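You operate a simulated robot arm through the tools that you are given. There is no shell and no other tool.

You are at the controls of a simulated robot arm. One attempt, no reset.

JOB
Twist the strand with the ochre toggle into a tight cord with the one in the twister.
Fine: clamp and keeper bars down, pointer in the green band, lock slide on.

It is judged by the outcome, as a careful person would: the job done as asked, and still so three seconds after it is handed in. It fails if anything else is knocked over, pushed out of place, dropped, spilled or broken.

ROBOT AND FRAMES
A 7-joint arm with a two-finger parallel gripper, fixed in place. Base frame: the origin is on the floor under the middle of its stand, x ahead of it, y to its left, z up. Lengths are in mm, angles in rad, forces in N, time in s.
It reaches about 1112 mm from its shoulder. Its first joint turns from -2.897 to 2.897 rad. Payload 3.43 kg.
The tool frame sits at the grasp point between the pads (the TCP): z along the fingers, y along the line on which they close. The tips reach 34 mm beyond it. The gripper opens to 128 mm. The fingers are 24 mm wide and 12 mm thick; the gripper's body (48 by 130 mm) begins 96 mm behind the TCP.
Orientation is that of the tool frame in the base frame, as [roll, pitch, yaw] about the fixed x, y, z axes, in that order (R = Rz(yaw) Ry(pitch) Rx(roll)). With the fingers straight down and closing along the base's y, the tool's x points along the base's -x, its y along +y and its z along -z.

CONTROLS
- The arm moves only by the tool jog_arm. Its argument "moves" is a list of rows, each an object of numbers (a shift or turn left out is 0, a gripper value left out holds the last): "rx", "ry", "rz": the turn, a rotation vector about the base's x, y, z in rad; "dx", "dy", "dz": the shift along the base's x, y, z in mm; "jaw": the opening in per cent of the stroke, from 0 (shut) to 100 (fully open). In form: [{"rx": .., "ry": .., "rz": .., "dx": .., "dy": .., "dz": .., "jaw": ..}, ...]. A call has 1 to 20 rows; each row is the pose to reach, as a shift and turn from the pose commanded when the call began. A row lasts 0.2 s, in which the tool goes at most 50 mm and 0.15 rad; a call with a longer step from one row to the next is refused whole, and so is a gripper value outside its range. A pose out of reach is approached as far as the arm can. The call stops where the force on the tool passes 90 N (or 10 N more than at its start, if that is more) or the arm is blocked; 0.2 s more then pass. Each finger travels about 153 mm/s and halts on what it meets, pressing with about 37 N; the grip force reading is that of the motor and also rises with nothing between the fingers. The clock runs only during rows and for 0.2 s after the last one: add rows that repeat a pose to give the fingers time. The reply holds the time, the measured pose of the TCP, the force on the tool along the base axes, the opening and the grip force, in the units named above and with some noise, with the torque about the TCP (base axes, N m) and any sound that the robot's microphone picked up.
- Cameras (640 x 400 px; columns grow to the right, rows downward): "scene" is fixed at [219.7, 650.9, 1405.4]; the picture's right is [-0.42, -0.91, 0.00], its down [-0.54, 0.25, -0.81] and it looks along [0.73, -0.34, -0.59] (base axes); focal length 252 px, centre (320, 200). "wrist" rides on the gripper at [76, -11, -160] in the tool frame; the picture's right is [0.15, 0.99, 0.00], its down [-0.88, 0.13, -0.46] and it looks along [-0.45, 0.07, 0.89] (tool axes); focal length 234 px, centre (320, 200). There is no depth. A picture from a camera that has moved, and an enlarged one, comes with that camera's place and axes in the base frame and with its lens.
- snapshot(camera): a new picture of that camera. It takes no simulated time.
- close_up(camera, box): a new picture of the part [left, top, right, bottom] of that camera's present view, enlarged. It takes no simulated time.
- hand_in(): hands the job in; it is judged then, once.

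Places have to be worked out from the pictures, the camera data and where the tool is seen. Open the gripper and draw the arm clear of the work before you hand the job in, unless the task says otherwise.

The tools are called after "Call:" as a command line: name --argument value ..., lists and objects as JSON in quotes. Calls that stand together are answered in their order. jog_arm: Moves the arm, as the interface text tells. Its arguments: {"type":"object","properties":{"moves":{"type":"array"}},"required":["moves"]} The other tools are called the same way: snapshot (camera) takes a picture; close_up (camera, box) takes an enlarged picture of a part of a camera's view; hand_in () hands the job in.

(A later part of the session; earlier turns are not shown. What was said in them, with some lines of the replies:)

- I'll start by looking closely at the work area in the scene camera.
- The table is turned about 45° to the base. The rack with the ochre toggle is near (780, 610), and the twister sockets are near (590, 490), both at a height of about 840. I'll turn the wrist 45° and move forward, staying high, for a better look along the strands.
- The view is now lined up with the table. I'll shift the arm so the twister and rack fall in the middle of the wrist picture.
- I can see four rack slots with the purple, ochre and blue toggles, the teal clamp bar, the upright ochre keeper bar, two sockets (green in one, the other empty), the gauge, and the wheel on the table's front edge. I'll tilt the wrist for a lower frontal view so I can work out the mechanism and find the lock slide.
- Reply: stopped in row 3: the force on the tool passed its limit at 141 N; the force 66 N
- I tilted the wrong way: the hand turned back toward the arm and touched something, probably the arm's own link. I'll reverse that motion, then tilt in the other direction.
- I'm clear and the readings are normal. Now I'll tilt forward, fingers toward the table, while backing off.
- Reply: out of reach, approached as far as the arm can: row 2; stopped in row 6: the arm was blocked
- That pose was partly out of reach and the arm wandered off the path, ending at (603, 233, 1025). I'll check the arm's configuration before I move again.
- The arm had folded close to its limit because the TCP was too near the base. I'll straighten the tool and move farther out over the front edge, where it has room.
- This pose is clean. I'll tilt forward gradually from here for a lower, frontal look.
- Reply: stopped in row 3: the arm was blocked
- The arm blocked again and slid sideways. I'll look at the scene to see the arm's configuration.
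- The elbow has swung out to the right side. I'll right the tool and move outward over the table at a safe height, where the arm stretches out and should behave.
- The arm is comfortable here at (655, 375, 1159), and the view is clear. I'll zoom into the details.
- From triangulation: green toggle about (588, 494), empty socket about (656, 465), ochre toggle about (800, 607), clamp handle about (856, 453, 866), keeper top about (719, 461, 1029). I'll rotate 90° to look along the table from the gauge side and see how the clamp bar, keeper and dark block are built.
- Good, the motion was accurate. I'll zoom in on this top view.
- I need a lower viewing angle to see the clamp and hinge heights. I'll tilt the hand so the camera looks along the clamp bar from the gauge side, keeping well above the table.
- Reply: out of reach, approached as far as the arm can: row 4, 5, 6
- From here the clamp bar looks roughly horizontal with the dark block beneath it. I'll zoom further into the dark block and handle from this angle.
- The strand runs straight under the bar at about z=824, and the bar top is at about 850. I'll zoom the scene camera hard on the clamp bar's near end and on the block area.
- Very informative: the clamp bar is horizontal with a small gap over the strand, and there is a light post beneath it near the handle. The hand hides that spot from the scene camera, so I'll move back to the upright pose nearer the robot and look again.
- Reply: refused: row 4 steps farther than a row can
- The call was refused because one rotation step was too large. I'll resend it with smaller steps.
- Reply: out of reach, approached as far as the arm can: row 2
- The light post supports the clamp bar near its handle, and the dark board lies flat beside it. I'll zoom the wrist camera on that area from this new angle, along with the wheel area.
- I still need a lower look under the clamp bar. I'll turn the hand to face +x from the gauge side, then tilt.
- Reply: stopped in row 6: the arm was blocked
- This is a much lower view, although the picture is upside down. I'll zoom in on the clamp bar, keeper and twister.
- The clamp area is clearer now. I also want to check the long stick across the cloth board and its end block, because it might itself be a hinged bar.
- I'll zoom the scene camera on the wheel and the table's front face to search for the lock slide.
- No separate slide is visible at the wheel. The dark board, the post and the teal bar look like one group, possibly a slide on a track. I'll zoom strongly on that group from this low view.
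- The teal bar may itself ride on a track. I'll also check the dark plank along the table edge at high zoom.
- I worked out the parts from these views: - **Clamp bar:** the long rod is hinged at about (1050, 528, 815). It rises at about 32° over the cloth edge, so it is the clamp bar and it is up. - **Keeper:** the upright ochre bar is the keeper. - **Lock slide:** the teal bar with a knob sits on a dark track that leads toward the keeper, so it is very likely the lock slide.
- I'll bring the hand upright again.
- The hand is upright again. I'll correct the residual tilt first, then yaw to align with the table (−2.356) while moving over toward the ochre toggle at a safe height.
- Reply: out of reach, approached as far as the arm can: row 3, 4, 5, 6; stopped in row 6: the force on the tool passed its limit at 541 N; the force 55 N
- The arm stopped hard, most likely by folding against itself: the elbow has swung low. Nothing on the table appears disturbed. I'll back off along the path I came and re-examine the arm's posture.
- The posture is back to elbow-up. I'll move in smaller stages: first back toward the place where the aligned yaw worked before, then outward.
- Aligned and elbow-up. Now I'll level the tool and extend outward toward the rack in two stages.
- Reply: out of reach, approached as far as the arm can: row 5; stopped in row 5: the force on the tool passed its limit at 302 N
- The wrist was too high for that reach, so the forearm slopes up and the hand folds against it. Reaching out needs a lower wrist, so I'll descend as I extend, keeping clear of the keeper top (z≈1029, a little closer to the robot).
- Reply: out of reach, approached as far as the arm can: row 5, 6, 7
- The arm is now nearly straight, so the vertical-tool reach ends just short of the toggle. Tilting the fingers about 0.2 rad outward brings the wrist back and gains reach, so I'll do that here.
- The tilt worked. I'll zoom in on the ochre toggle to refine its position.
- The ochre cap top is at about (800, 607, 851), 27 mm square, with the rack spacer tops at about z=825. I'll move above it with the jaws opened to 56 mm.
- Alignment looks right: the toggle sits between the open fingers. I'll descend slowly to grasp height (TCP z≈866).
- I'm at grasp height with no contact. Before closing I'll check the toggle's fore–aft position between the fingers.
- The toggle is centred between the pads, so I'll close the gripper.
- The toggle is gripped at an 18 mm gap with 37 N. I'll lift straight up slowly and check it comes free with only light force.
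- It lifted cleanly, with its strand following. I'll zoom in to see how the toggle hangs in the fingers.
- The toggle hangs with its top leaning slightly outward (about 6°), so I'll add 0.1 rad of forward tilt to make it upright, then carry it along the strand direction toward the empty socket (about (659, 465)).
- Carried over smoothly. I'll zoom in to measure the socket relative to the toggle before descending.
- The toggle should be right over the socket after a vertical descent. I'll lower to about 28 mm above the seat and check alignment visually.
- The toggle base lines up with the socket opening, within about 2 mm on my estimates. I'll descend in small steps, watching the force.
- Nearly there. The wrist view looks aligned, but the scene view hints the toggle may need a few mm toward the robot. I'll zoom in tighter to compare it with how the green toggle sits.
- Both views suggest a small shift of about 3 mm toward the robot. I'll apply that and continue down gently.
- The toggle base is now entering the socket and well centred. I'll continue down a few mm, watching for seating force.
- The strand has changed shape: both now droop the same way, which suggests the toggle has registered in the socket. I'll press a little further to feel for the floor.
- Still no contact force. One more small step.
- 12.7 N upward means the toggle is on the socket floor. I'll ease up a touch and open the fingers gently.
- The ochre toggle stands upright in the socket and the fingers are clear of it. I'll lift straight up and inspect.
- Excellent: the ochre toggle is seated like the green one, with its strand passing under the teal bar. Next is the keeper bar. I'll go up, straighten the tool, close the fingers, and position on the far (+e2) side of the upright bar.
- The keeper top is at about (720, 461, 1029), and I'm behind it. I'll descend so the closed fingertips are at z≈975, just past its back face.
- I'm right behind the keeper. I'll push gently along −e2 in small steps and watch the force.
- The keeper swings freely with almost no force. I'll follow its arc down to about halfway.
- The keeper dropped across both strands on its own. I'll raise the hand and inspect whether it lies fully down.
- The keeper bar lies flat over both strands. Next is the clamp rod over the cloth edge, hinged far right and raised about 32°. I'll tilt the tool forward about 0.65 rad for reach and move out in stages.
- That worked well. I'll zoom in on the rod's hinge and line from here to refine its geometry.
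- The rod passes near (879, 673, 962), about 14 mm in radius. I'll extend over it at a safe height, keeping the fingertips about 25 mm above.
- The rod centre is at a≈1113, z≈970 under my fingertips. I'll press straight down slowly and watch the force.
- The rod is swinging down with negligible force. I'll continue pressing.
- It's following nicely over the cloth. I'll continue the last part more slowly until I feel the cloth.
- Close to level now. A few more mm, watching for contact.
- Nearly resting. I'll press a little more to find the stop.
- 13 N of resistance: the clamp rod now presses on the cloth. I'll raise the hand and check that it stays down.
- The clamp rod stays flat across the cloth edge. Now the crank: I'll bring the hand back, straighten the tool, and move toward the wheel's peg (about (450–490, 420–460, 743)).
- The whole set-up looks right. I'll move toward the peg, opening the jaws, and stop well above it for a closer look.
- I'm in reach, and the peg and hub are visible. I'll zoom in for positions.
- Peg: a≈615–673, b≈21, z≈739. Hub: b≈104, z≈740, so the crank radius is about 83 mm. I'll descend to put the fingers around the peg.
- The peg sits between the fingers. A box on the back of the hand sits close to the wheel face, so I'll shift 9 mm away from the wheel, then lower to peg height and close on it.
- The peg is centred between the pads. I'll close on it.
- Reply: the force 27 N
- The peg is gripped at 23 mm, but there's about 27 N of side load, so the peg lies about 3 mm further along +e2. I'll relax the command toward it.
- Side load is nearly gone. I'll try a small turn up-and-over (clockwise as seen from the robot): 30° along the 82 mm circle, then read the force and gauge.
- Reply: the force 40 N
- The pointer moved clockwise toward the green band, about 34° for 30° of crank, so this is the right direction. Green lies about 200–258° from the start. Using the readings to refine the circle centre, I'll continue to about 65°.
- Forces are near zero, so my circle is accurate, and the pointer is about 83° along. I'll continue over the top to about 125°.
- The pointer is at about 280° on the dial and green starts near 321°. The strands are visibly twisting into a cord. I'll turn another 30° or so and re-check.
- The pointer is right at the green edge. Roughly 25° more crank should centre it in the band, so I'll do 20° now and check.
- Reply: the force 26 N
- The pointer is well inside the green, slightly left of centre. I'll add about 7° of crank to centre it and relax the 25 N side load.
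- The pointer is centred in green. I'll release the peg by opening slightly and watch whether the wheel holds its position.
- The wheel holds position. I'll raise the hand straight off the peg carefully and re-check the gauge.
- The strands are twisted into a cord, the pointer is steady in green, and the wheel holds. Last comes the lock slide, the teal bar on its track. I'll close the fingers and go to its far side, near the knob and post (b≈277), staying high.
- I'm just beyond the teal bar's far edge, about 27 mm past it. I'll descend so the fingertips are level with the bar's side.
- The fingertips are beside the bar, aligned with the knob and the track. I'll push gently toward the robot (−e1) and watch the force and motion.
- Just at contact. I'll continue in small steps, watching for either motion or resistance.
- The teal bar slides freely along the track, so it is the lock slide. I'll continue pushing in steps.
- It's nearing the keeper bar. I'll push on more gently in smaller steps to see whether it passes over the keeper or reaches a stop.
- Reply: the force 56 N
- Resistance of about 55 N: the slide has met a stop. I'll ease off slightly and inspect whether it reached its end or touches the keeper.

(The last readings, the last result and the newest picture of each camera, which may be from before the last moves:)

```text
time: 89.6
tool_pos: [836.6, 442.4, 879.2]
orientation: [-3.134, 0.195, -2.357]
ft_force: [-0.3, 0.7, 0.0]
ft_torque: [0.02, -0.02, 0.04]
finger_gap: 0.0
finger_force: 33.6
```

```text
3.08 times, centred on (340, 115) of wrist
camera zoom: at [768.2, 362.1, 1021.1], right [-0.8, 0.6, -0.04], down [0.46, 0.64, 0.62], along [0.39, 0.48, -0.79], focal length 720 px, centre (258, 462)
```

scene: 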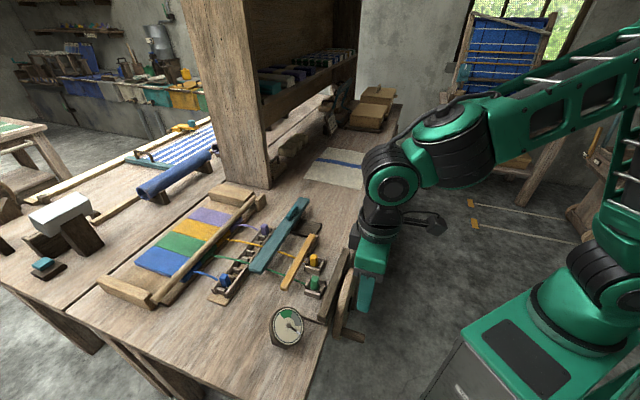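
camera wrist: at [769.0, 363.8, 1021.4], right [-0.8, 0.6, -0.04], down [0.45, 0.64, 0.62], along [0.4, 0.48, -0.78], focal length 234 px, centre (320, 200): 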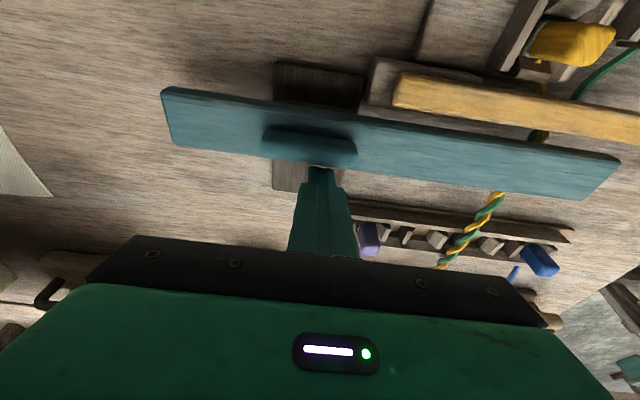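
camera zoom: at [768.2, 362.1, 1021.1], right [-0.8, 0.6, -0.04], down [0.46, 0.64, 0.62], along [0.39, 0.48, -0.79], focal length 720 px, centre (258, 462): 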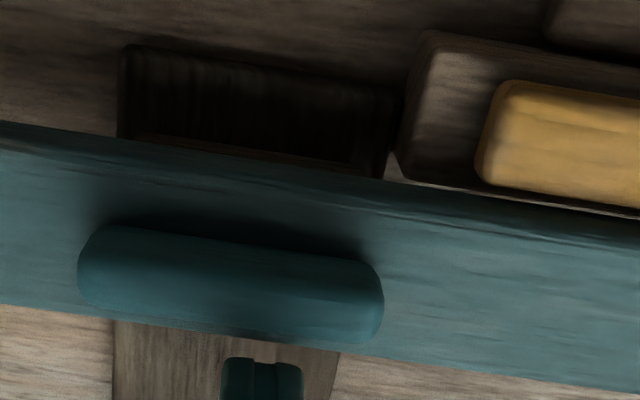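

After easing off, the slide stays put. I'll raise the hand and look from above to see whether the slide and keeper touch or overlap.

Call:
jog_arm --moves '[{"dz": 20}, {"dz": 50}, {"dz": 85}, {"dz": 120}, {"dz": 120}]'

Call:
snapshot --camera "wrist"

Call:
close_up --camera "wrist" --box '[330, 60, 560, 190]'

Call:
close_up --camera "scene" --box '[260, 190, 350, 290]'

```text
time: 90.8
tool_pos: [836.4, 442.0, 1001.1]
orientation: [-3.134, 0.199, -2.359]
ft_force: [-1.0, 0.1, 0.1]
ft_torque: [0.0, -0.03, -0.02]
finger_gap: 0.0
finger_force: 33.0
```

```text
taken
camera wrist: at [767.8, 361.4, 1142.4], right [-0.8, 0.6, -0.04], down [0.45, 0.64, 0.62], along [0.4, 0.48, -0.78], focal length 234 px, centre (320, 200)
```

wrist: 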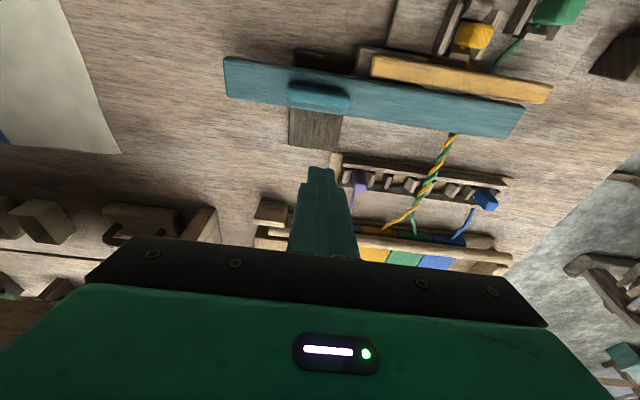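

```text
2.78 times, centred on (445, 125) of wrist
camera zoom: at [767.8, 361.4, 1142.4], right [-0.8, 0.6, -0.04], down [0.45, 0.64, 0.62], along [0.4, 0.48, -0.78], focal length 652 px, centre (-28, 409)
```

zoom: 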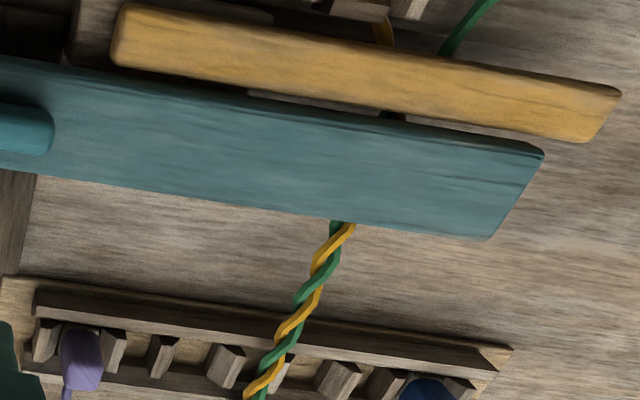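

```text
4.00 times, centred on (305, 240) of scene
camera zoom: at [219.7, 650.9, 1405.4], right [-0.42, -0.91, 0.0], down [-0.54, 0.25, -0.81], along [0.73, -0.34, -0.59], focal length 1006 px, centre (380, 40)
```

zoom: 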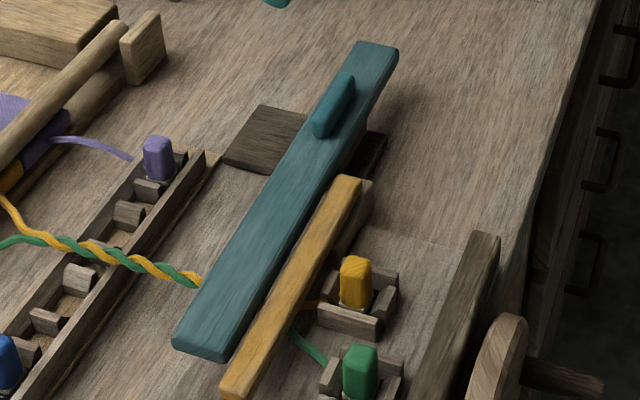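

Call:
close_up --camera "wrist" --box '[350, 60, 430, 110]'

Call:
close_up --camera "wrist" --box '[480, 75, 560, 125]'

Call:
close_up --camera "scene" --box '[305, 220, 335, 245]'

```text
8.00 times, centred on (390, 85) of wrist
camera zoom: at [767.8, 361.4, 1142.4], right [-0.8, 0.6, -0.04], down [0.45, 0.64, 0.62], along [0.4, 0.48, -0.78], focal length 1873 px, centre (-240, 1120)
```

zoom: 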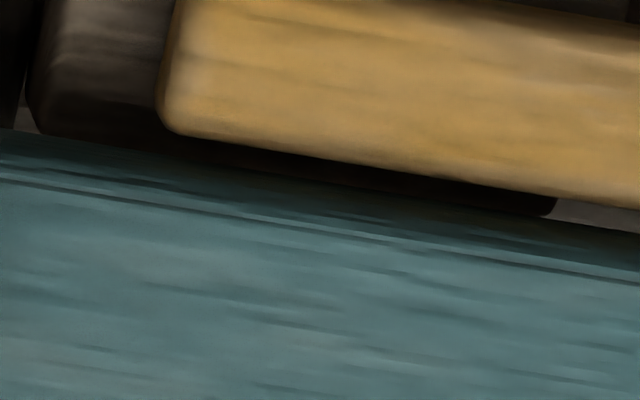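

```text
8.00 times, centred on (520, 100) of wrist
camera zoom: at [767.8, 361.4, 1142.4], right [-0.8, 0.6, -0.04], down [0.45, 0.64, 0.62], along [0.4, 0.48, -0.78], focal length 1873 px, centre (-1280, 1000)
```

zoom: 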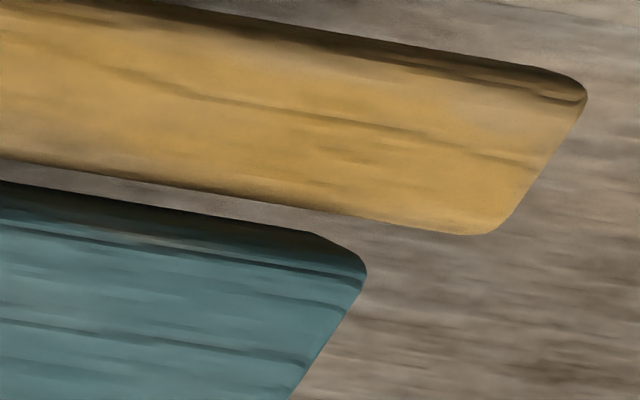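

```text
16.00 times, centred on (320, 232) of scene
camera zoom: at [219.7, 650.9, 1405.4], right [-0.42, -0.91, 0.0], down [-0.54, 0.25, -0.81], along [0.73, -0.34, -0.59], focal length 4025 px, centre (320, -320)
```

zoom: 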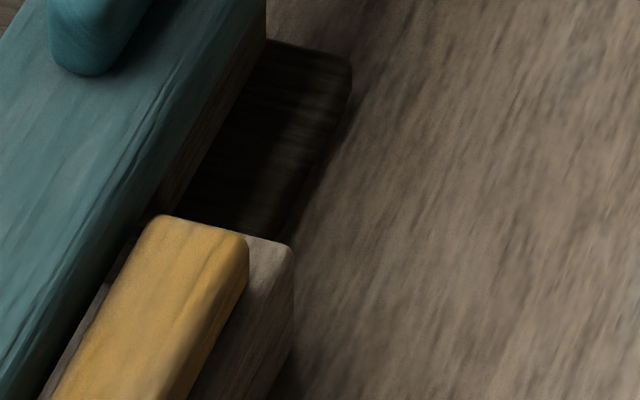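

There's a visible gap between slide and keeper, so the keeper isn't what stopped it. I'll measure the slide's place on its track more precisely.

Call:
close_up --camera "wrist" --box '[210, 35, 390, 160]'

Call:
close_up --camera "scene" --box '[285, 190, 345, 240]'

```text
3.20 times, centred on (300, 98) of wrist
camera zoom: at [767.8, 361.4, 1142.4], right [-0.8, 0.6, -0.04], down [0.45, 0.64, 0.62], along [0.4, 0.48, -0.78], focal length 749 px, centre (384, 528)
```

zoom: 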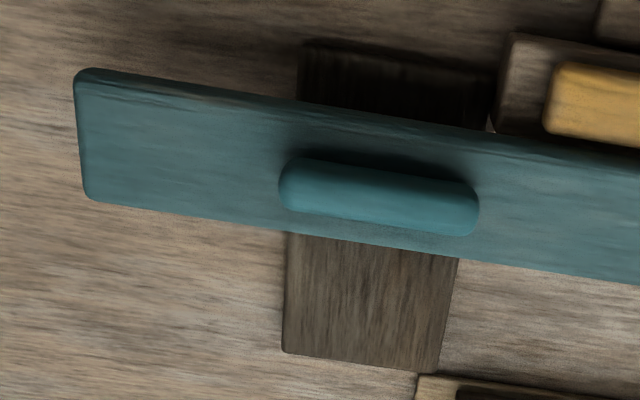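

```text
8.00 times, centred on (315, 215) of scene
camera zoom: at [219.7, 650.9, 1405.4], right [-0.42, -0.91, 0.0], down [-0.54, 0.25, -0.81], along [0.73, -0.34, -0.59], focal length 2012 px, centre (360, 80)
```

zoom: 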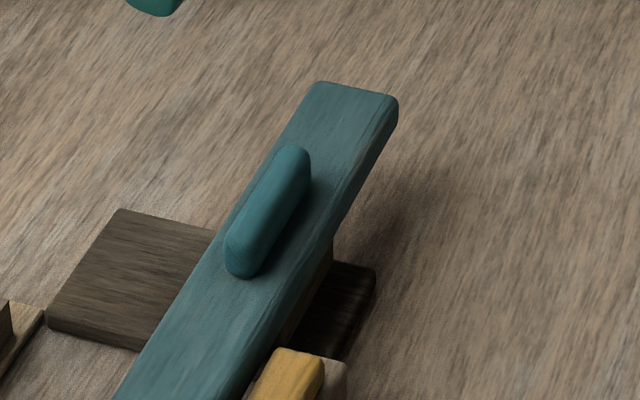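

The slide moved about 57 mm, now near the other end of its track, and stopped firmly. The keeper is level (841–844 at both ends). I'll push the slide once more to confirm it is hard against its end stop.

Call:
jog_arm --moves '[{"dx": 5, "dy": 5, "dz": -30}, {"dx": 5, "dy": 5, "dz": -65}, {"dx": 5, "dy": 5, "dz": -100}, {"dx": 5, "dy": 5, "dz": -121}, {"dx": 5, "dy": 5, "dz": -121}]'

Call:
jog_arm --moves '[{"dx": -3, "dy": -3}, {"dx": -6, "dy": -6}, {"dx": -8, "dy": -8}, {"dx": -9, "dy": -9}, {"dx": -9, "dy": -9}]'

```text
time: 92.0
tool_pos: [842.8, 447.2, 879.9]
orientation: [-3.134, 0.199, -2.357]
ft_force: [0.4, 0.5, -0.7]
ft_torque: [-0.01, -0.02, 0.0]
finger_gap: 0.2
finger_force: 33.4
```

```text
time: 93.2
tool_pos: [831.8, 438.6, 878.9]
orientation: [-3.134, 0.2, -2.36]
ft_force: [0.1, 0.2, -0.4]
ft_torque: [-0.02, -0.02, 0.04]
finger_gap: 0.0
finger_force: 33.0
```

Call:
jog_arm --moves '[{"dx": -1.5, "dy": -1.5}, {"dx": -3, "dy": -3}, {"dx": -4, "dy": -4}, {"dx": -4, "dy": -4}]'

Call:
close_up --camera "scene" --box '[285, 190, 345, 240]'

```text
time: 94.2
tool_pos: [831.8, 438.2, 878.6]
orientation: [-3.133, 0.208, -2.358]
ft_force: [43.3, 40.7, -9.6]
ft_torque: [1.28, -0.91, 0.21]
finger_gap: 0.0
finger_force: 32.5
```

```text
8.00 times, centred on (315, 215) of scene
camera zoom: at [219.7, 650.9, 1405.4], right [-0.42, -0.91, 0.0], down [-0.54, 0.25, -0.81], along [0.73, -0.34, -0.59], focal length 2012 px, centre (360, 80)
```

zoom: 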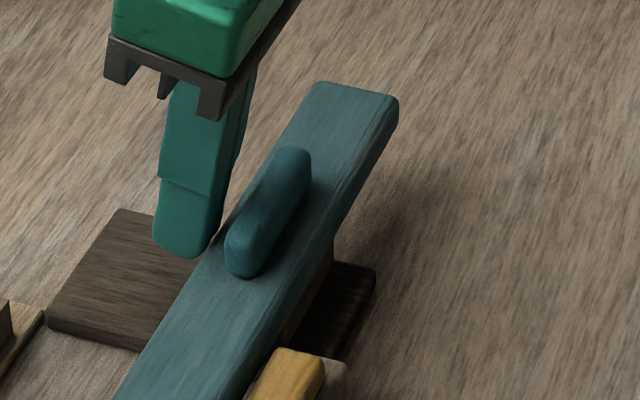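

Same firm stop at the same place, so the slide is fully home. I'll back off, rise, and then check the keeper by pressing lightly on its free end.

Call:
jog_arm --moves '[{"dx": 5, "dy": 5}, {"dx": 10, "dy": 10}, {"dx": 10, "dy": 10, "dz": 30}, {"dx": 10, "dy": 10, "dz": 70}, {"dx": 10, "dy": 10, "dz": 110}, {"dx": 10, "dy": 10, "dz": 110}]'

Call:
close_up --camera "scene" --box '[200, 170, 380, 350]'

Call:
close_up --camera "scene" --box '[252, 290, 322, 360]'

```text
time: 95.6
tool_pos: [837.7, 444.8, 989.6]
orientation: [-3.133, 0.199, -2.357]
ft_force: [0.3, 0.0, -0.4]
ft_torque: [0.02, 0.01, -0.01]
finger_gap: 0.0
finger_force: 33.0
```

```text
2.22 times, centred on (290, 260) of scene
camera zoom: at [219.7, 650.9, 1405.4], right [-0.42, -0.91, 0.0], down [-0.54, 0.25, -0.81], along [0.73, -0.34, -0.59], focal length 559 px, centre (387, 67)
```

zoom: 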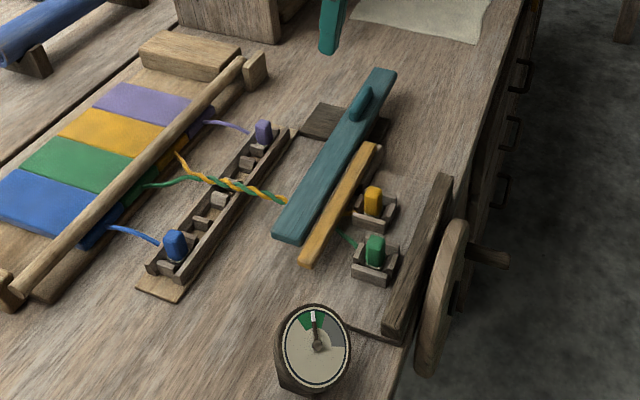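

```text
5.71 times, centred on (287, 325) of scene
camera zoom: at [219.7, 650.9, 1405.4], right [-0.42, -0.91, 0.0], down [-0.54, 0.25, -0.81], along [0.73, -0.34, -0.59], focal length 1437 px, centre (509, -514)
```

zoom: 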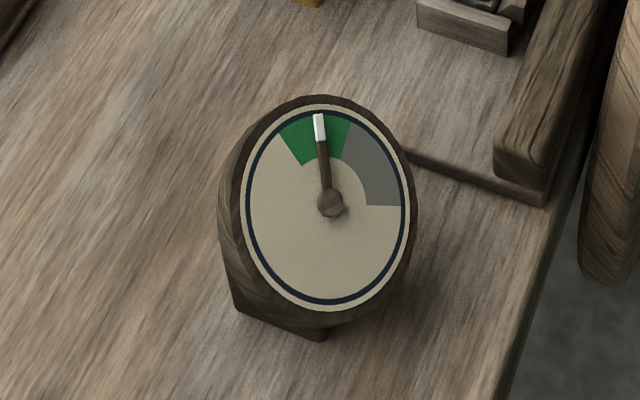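

Everything is steady. I'll move above the keeper's free end for the light press check.

Call:
jog_arm --moves '[{"dx": -36, "dy": 16}, {"dx": -72, "dy": 32}, {"dx": -108, "dy": 49}, {"dx": -144, "dy": 65}, {"dx": -180, "dy": 82}, {"dx": -212, "dy": 96}, {"dx": -212, "dy": 96, "dz": -40}, {"dx": -212, "dy": 96, "dz": -80}, {"dx": -212, "dy": 96, "dz": -80}]'

Call:
close_up --camera "wrist" --box '[200, 60, 440, 220]'

Call:
close_up --camera "scene" --box '[250, 200, 350, 300]'

```text
time: 97.6
tool_pos: [625.1, 541.5, 909.9]
orientation: [-3.134, 0.201, -2.359]
ft_force: [0.1, -0.1, 0.0]
ft_torque: [0.01, -0.01, -0.02]
finger_gap: 0.0
finger_force: 32.6
```

```text
2.50 times, centred on (320, 140) of wrist
camera zoom: at [556.4, 460.8, 1050.6], right [-0.8, 0.6, -0.04], down [0.45, 0.64, 0.62], along [0.4, 0.48, -0.78], focal length 585 px, centre (320, 350)
```

zoom: 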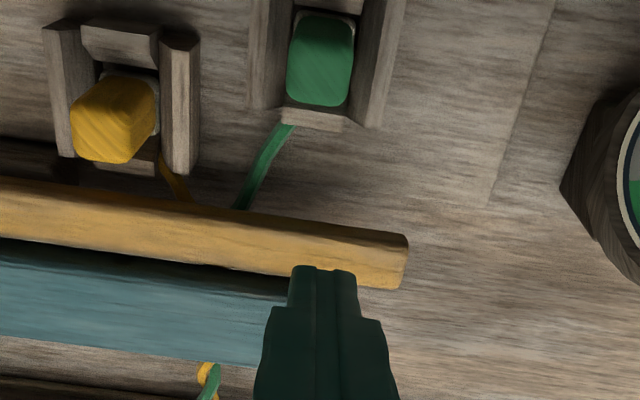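

```text
4.00 times, centred on (300, 250) of scene
camera zoom: at [219.7, 650.9, 1405.4], right [-0.42, -0.91, 0.0], down [-0.54, 0.25, -0.81], along [0.73, -0.34, -0.59], focal length 1006 px, centre (400, 0)
```

zoom: 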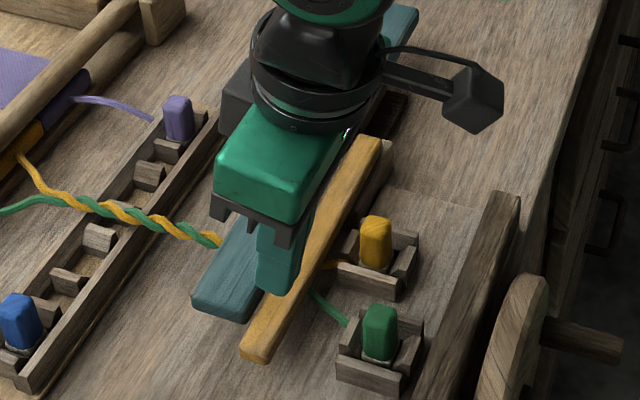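

The fingertips are right above the keeper's end. I'll descend gently until light contact.

Call:
jog_arm --moves '[{"dz": -12}, {"dz": -22}, {"dz": -28}, {"dz": -31}, {"dz": -31}]'

Call:
jog_arm --moves '[{"dz": -1.5}, {"dz": -3}, {"dz": -3}]'

```text
time: 98.8
tool_pos: [624.6, 540.4, 880.3]
orientation: [-3.133, 0.201, -2.358]
ft_force: [-1.5, -6.0, 16.4]
ft_torque: [-0.18, 0.06, 0.09]
finger_gap: 0.0
finger_force: 32.7
```

```text
time: 99.6
tool_pos: [626.1, 540.9, 878.3]
orientation: [-3.134, 0.204, -2.358]
ft_force: [-2.2, -7.6, 43.6]
ft_torque: [-0.46, 0.0, 0.24]
finger_gap: 0.0
finger_force: 32.5
```

The force rises stiffly, so the keeper is firmly down. Now I'll lift away, open the gripper and retreat clear of the work.

Call:
jog_arm --moves '[{"dz": 5}, {"dz": 25}, {"dz": 60}, {"dz": 100}, {"dz": 140}, {"dz": 165, "rx": -0.05, "ry": 0.05}, {"dz": 180, "rx": -0.1, "ry": 0.1}, {"dz": 190, "rx": -0.141, "ry": 0.141, "jaw": 60}, {"dz": 190, "rx": -0.141, "ry": 0.141, "jaw": 60}]'

Call:
jog_arm --moves '[{"dx": -10, "dy": -35, "dz": 10, "jaw": 60}, {"dx": -20, "dy": -75, "dz": 20, "jaw": 60}, {"dx": -30, "dy": -115, "dz": 30, "jaw": 60}, {"dx": -40, "dy": -155, "dz": 40, "jaw": 60}, {"dx": -50, "dy": -185, "dz": 50, "jaw": 60}, {"dx": -50, "dy": -185, "dz": 50, "jaw": 60}]'

Call:
snapshot --camera "scene"

Call:
snapshot --camera "wrist"

```text
time: 101.6
tool_pos: [626.3, 540.6, 1063.8]
orientation: [-3.134, -0.002, -2.357]
ft_force: [-1.0, -0.7, -0.2]
ft_torque: [0.05, 0.01, 0.01]
finger_gap: 77.0
finger_force: 0.2
```

```text
time: 103.0
tool_pos: [576.7, 356.5, 1117.5]
orientation: [-3.134, 0.001, -2.358]
ft_force: [-0.8, 0.0, -0.5]
ft_torque: [0.01, -0.04, 0.0]
finger_gap: 76.8
finger_force: 0.1
```

```text
taken
```

scene: 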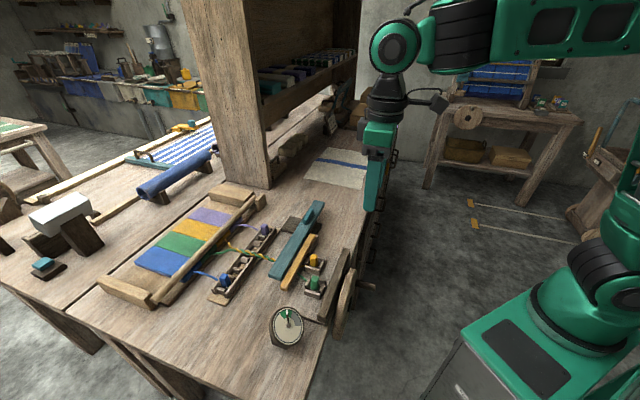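

```text
taken
camera wrist: at [529.3, 296.4, 1275.4], right [-0.8, 0.6, -0.01], down [0.53, 0.72, 0.45], along [0.28, 0.36, -0.89], focal length 234 px, centre (320, 200)
```

wrist: 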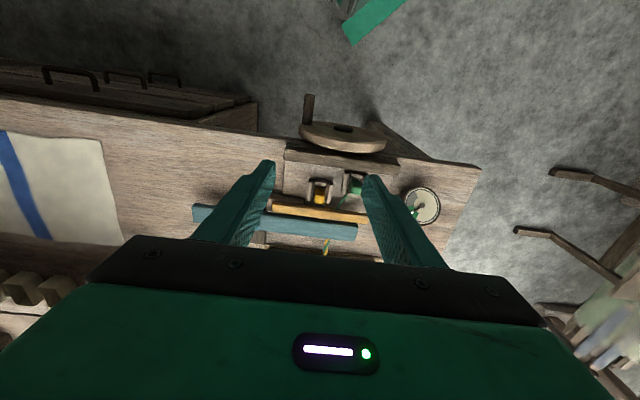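

The arm is clear and the gripper is open. I'll do a final close inspection of every condition.

Call:
close_up --camera "scene" --box '[90, 175, 350, 350]'

Call:
close_up --camera "scene" --box '[260, 200, 350, 310]'

Call:
close_up --camera "scene" --box '[262, 300, 312, 350]'

```text
2.29 times, centred on (220, 262) of scene
camera zoom: at [219.7, 650.9, 1405.4], right [-0.42, -0.91, 0.0], down [-0.54, 0.25, -0.81], along [0.73, -0.34, -0.59], focal length 575 px, centre (549, 57)
```

zoom: 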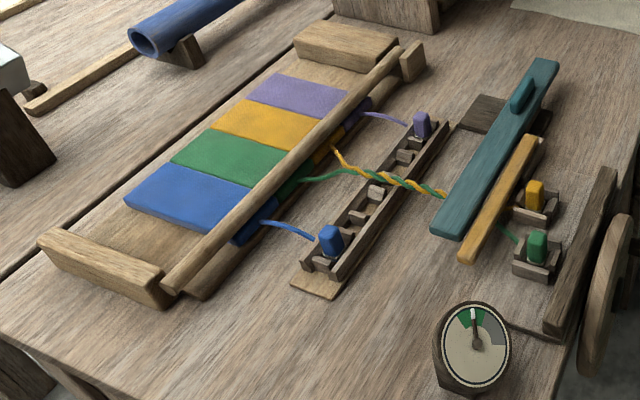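

```text
3.64 times, centred on (305, 255) of scene
camera zoom: at [219.7, 650.9, 1405.4], right [-0.42, -0.91, 0.0], down [-0.54, 0.25, -0.81], along [0.73, -0.34, -0.59], focal length 915 px, centre (374, 0)
```

zoom: 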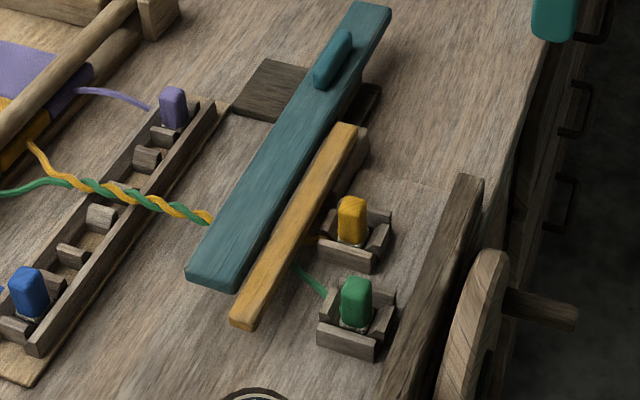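

```text
8.00 times, centred on (287, 325) of scene
camera zoom: at [219.7, 650.9, 1405.4], right [-0.42, -0.91, 0.0], down [-0.54, 0.25, -0.81], along [0.73, -0.34, -0.59], focal length 2012 px, centre (584, -800)
```

zoom: 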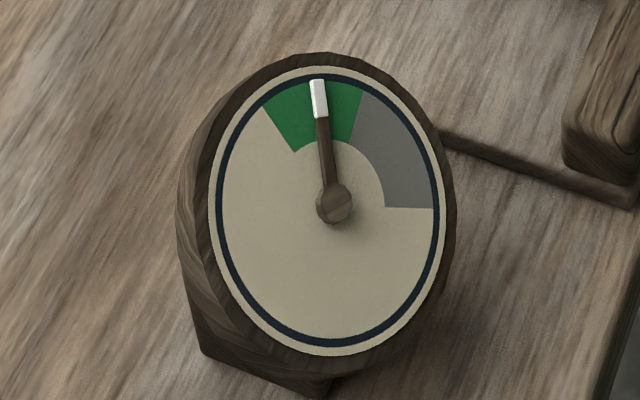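

Every condition holds:
- The ochre toggle sits upright in the twister beside the green one.
- The two strands are twisted into a cord.
- The clamp rod is down on the cloth and the keeper bar is down.
- The pointer is centred in the green band.
- The lock slide is against its end stop.
- Nothing else is disturbed, and the arm is clear with the gripper open.

I'm handing in the job.

Call:
hand_in

```text
The job is handed in.
```

I twisted the ochre strand and the green one already in the twister into a tight cord, then handed the job in. The hand-in reply gave no verdict.

At the last check before handing in:

- **Toggles:** the ochre toggle stands in the twister's second socket, beside the green one.
- **Clamp bar:** the round rod is down across the cloth edge. It met resistance at 13 N and stayed down when I let go.
- **Keeper bar:** it is down over both strands, and pressing on its free end met a stiff stop.
- **Pointer:** it is centred in the green band. The wheel held its position after I released the crank.
- **Lock slide:** I took this to be the teal bar with the knob. I pushed it along its track until it met the same firm stop twice. No part is labelled, so this is inferred from how it moves: it rides on a track toward the keeper, and I found nothing else that could be the slide.

While finding workable arm postures early on, the arm stopped on high force three times, the highest 541 N. The cause looked like the arm folding against itself, and nothing on the table looked disturbed. The gripper is open and the arm is clear of the work.
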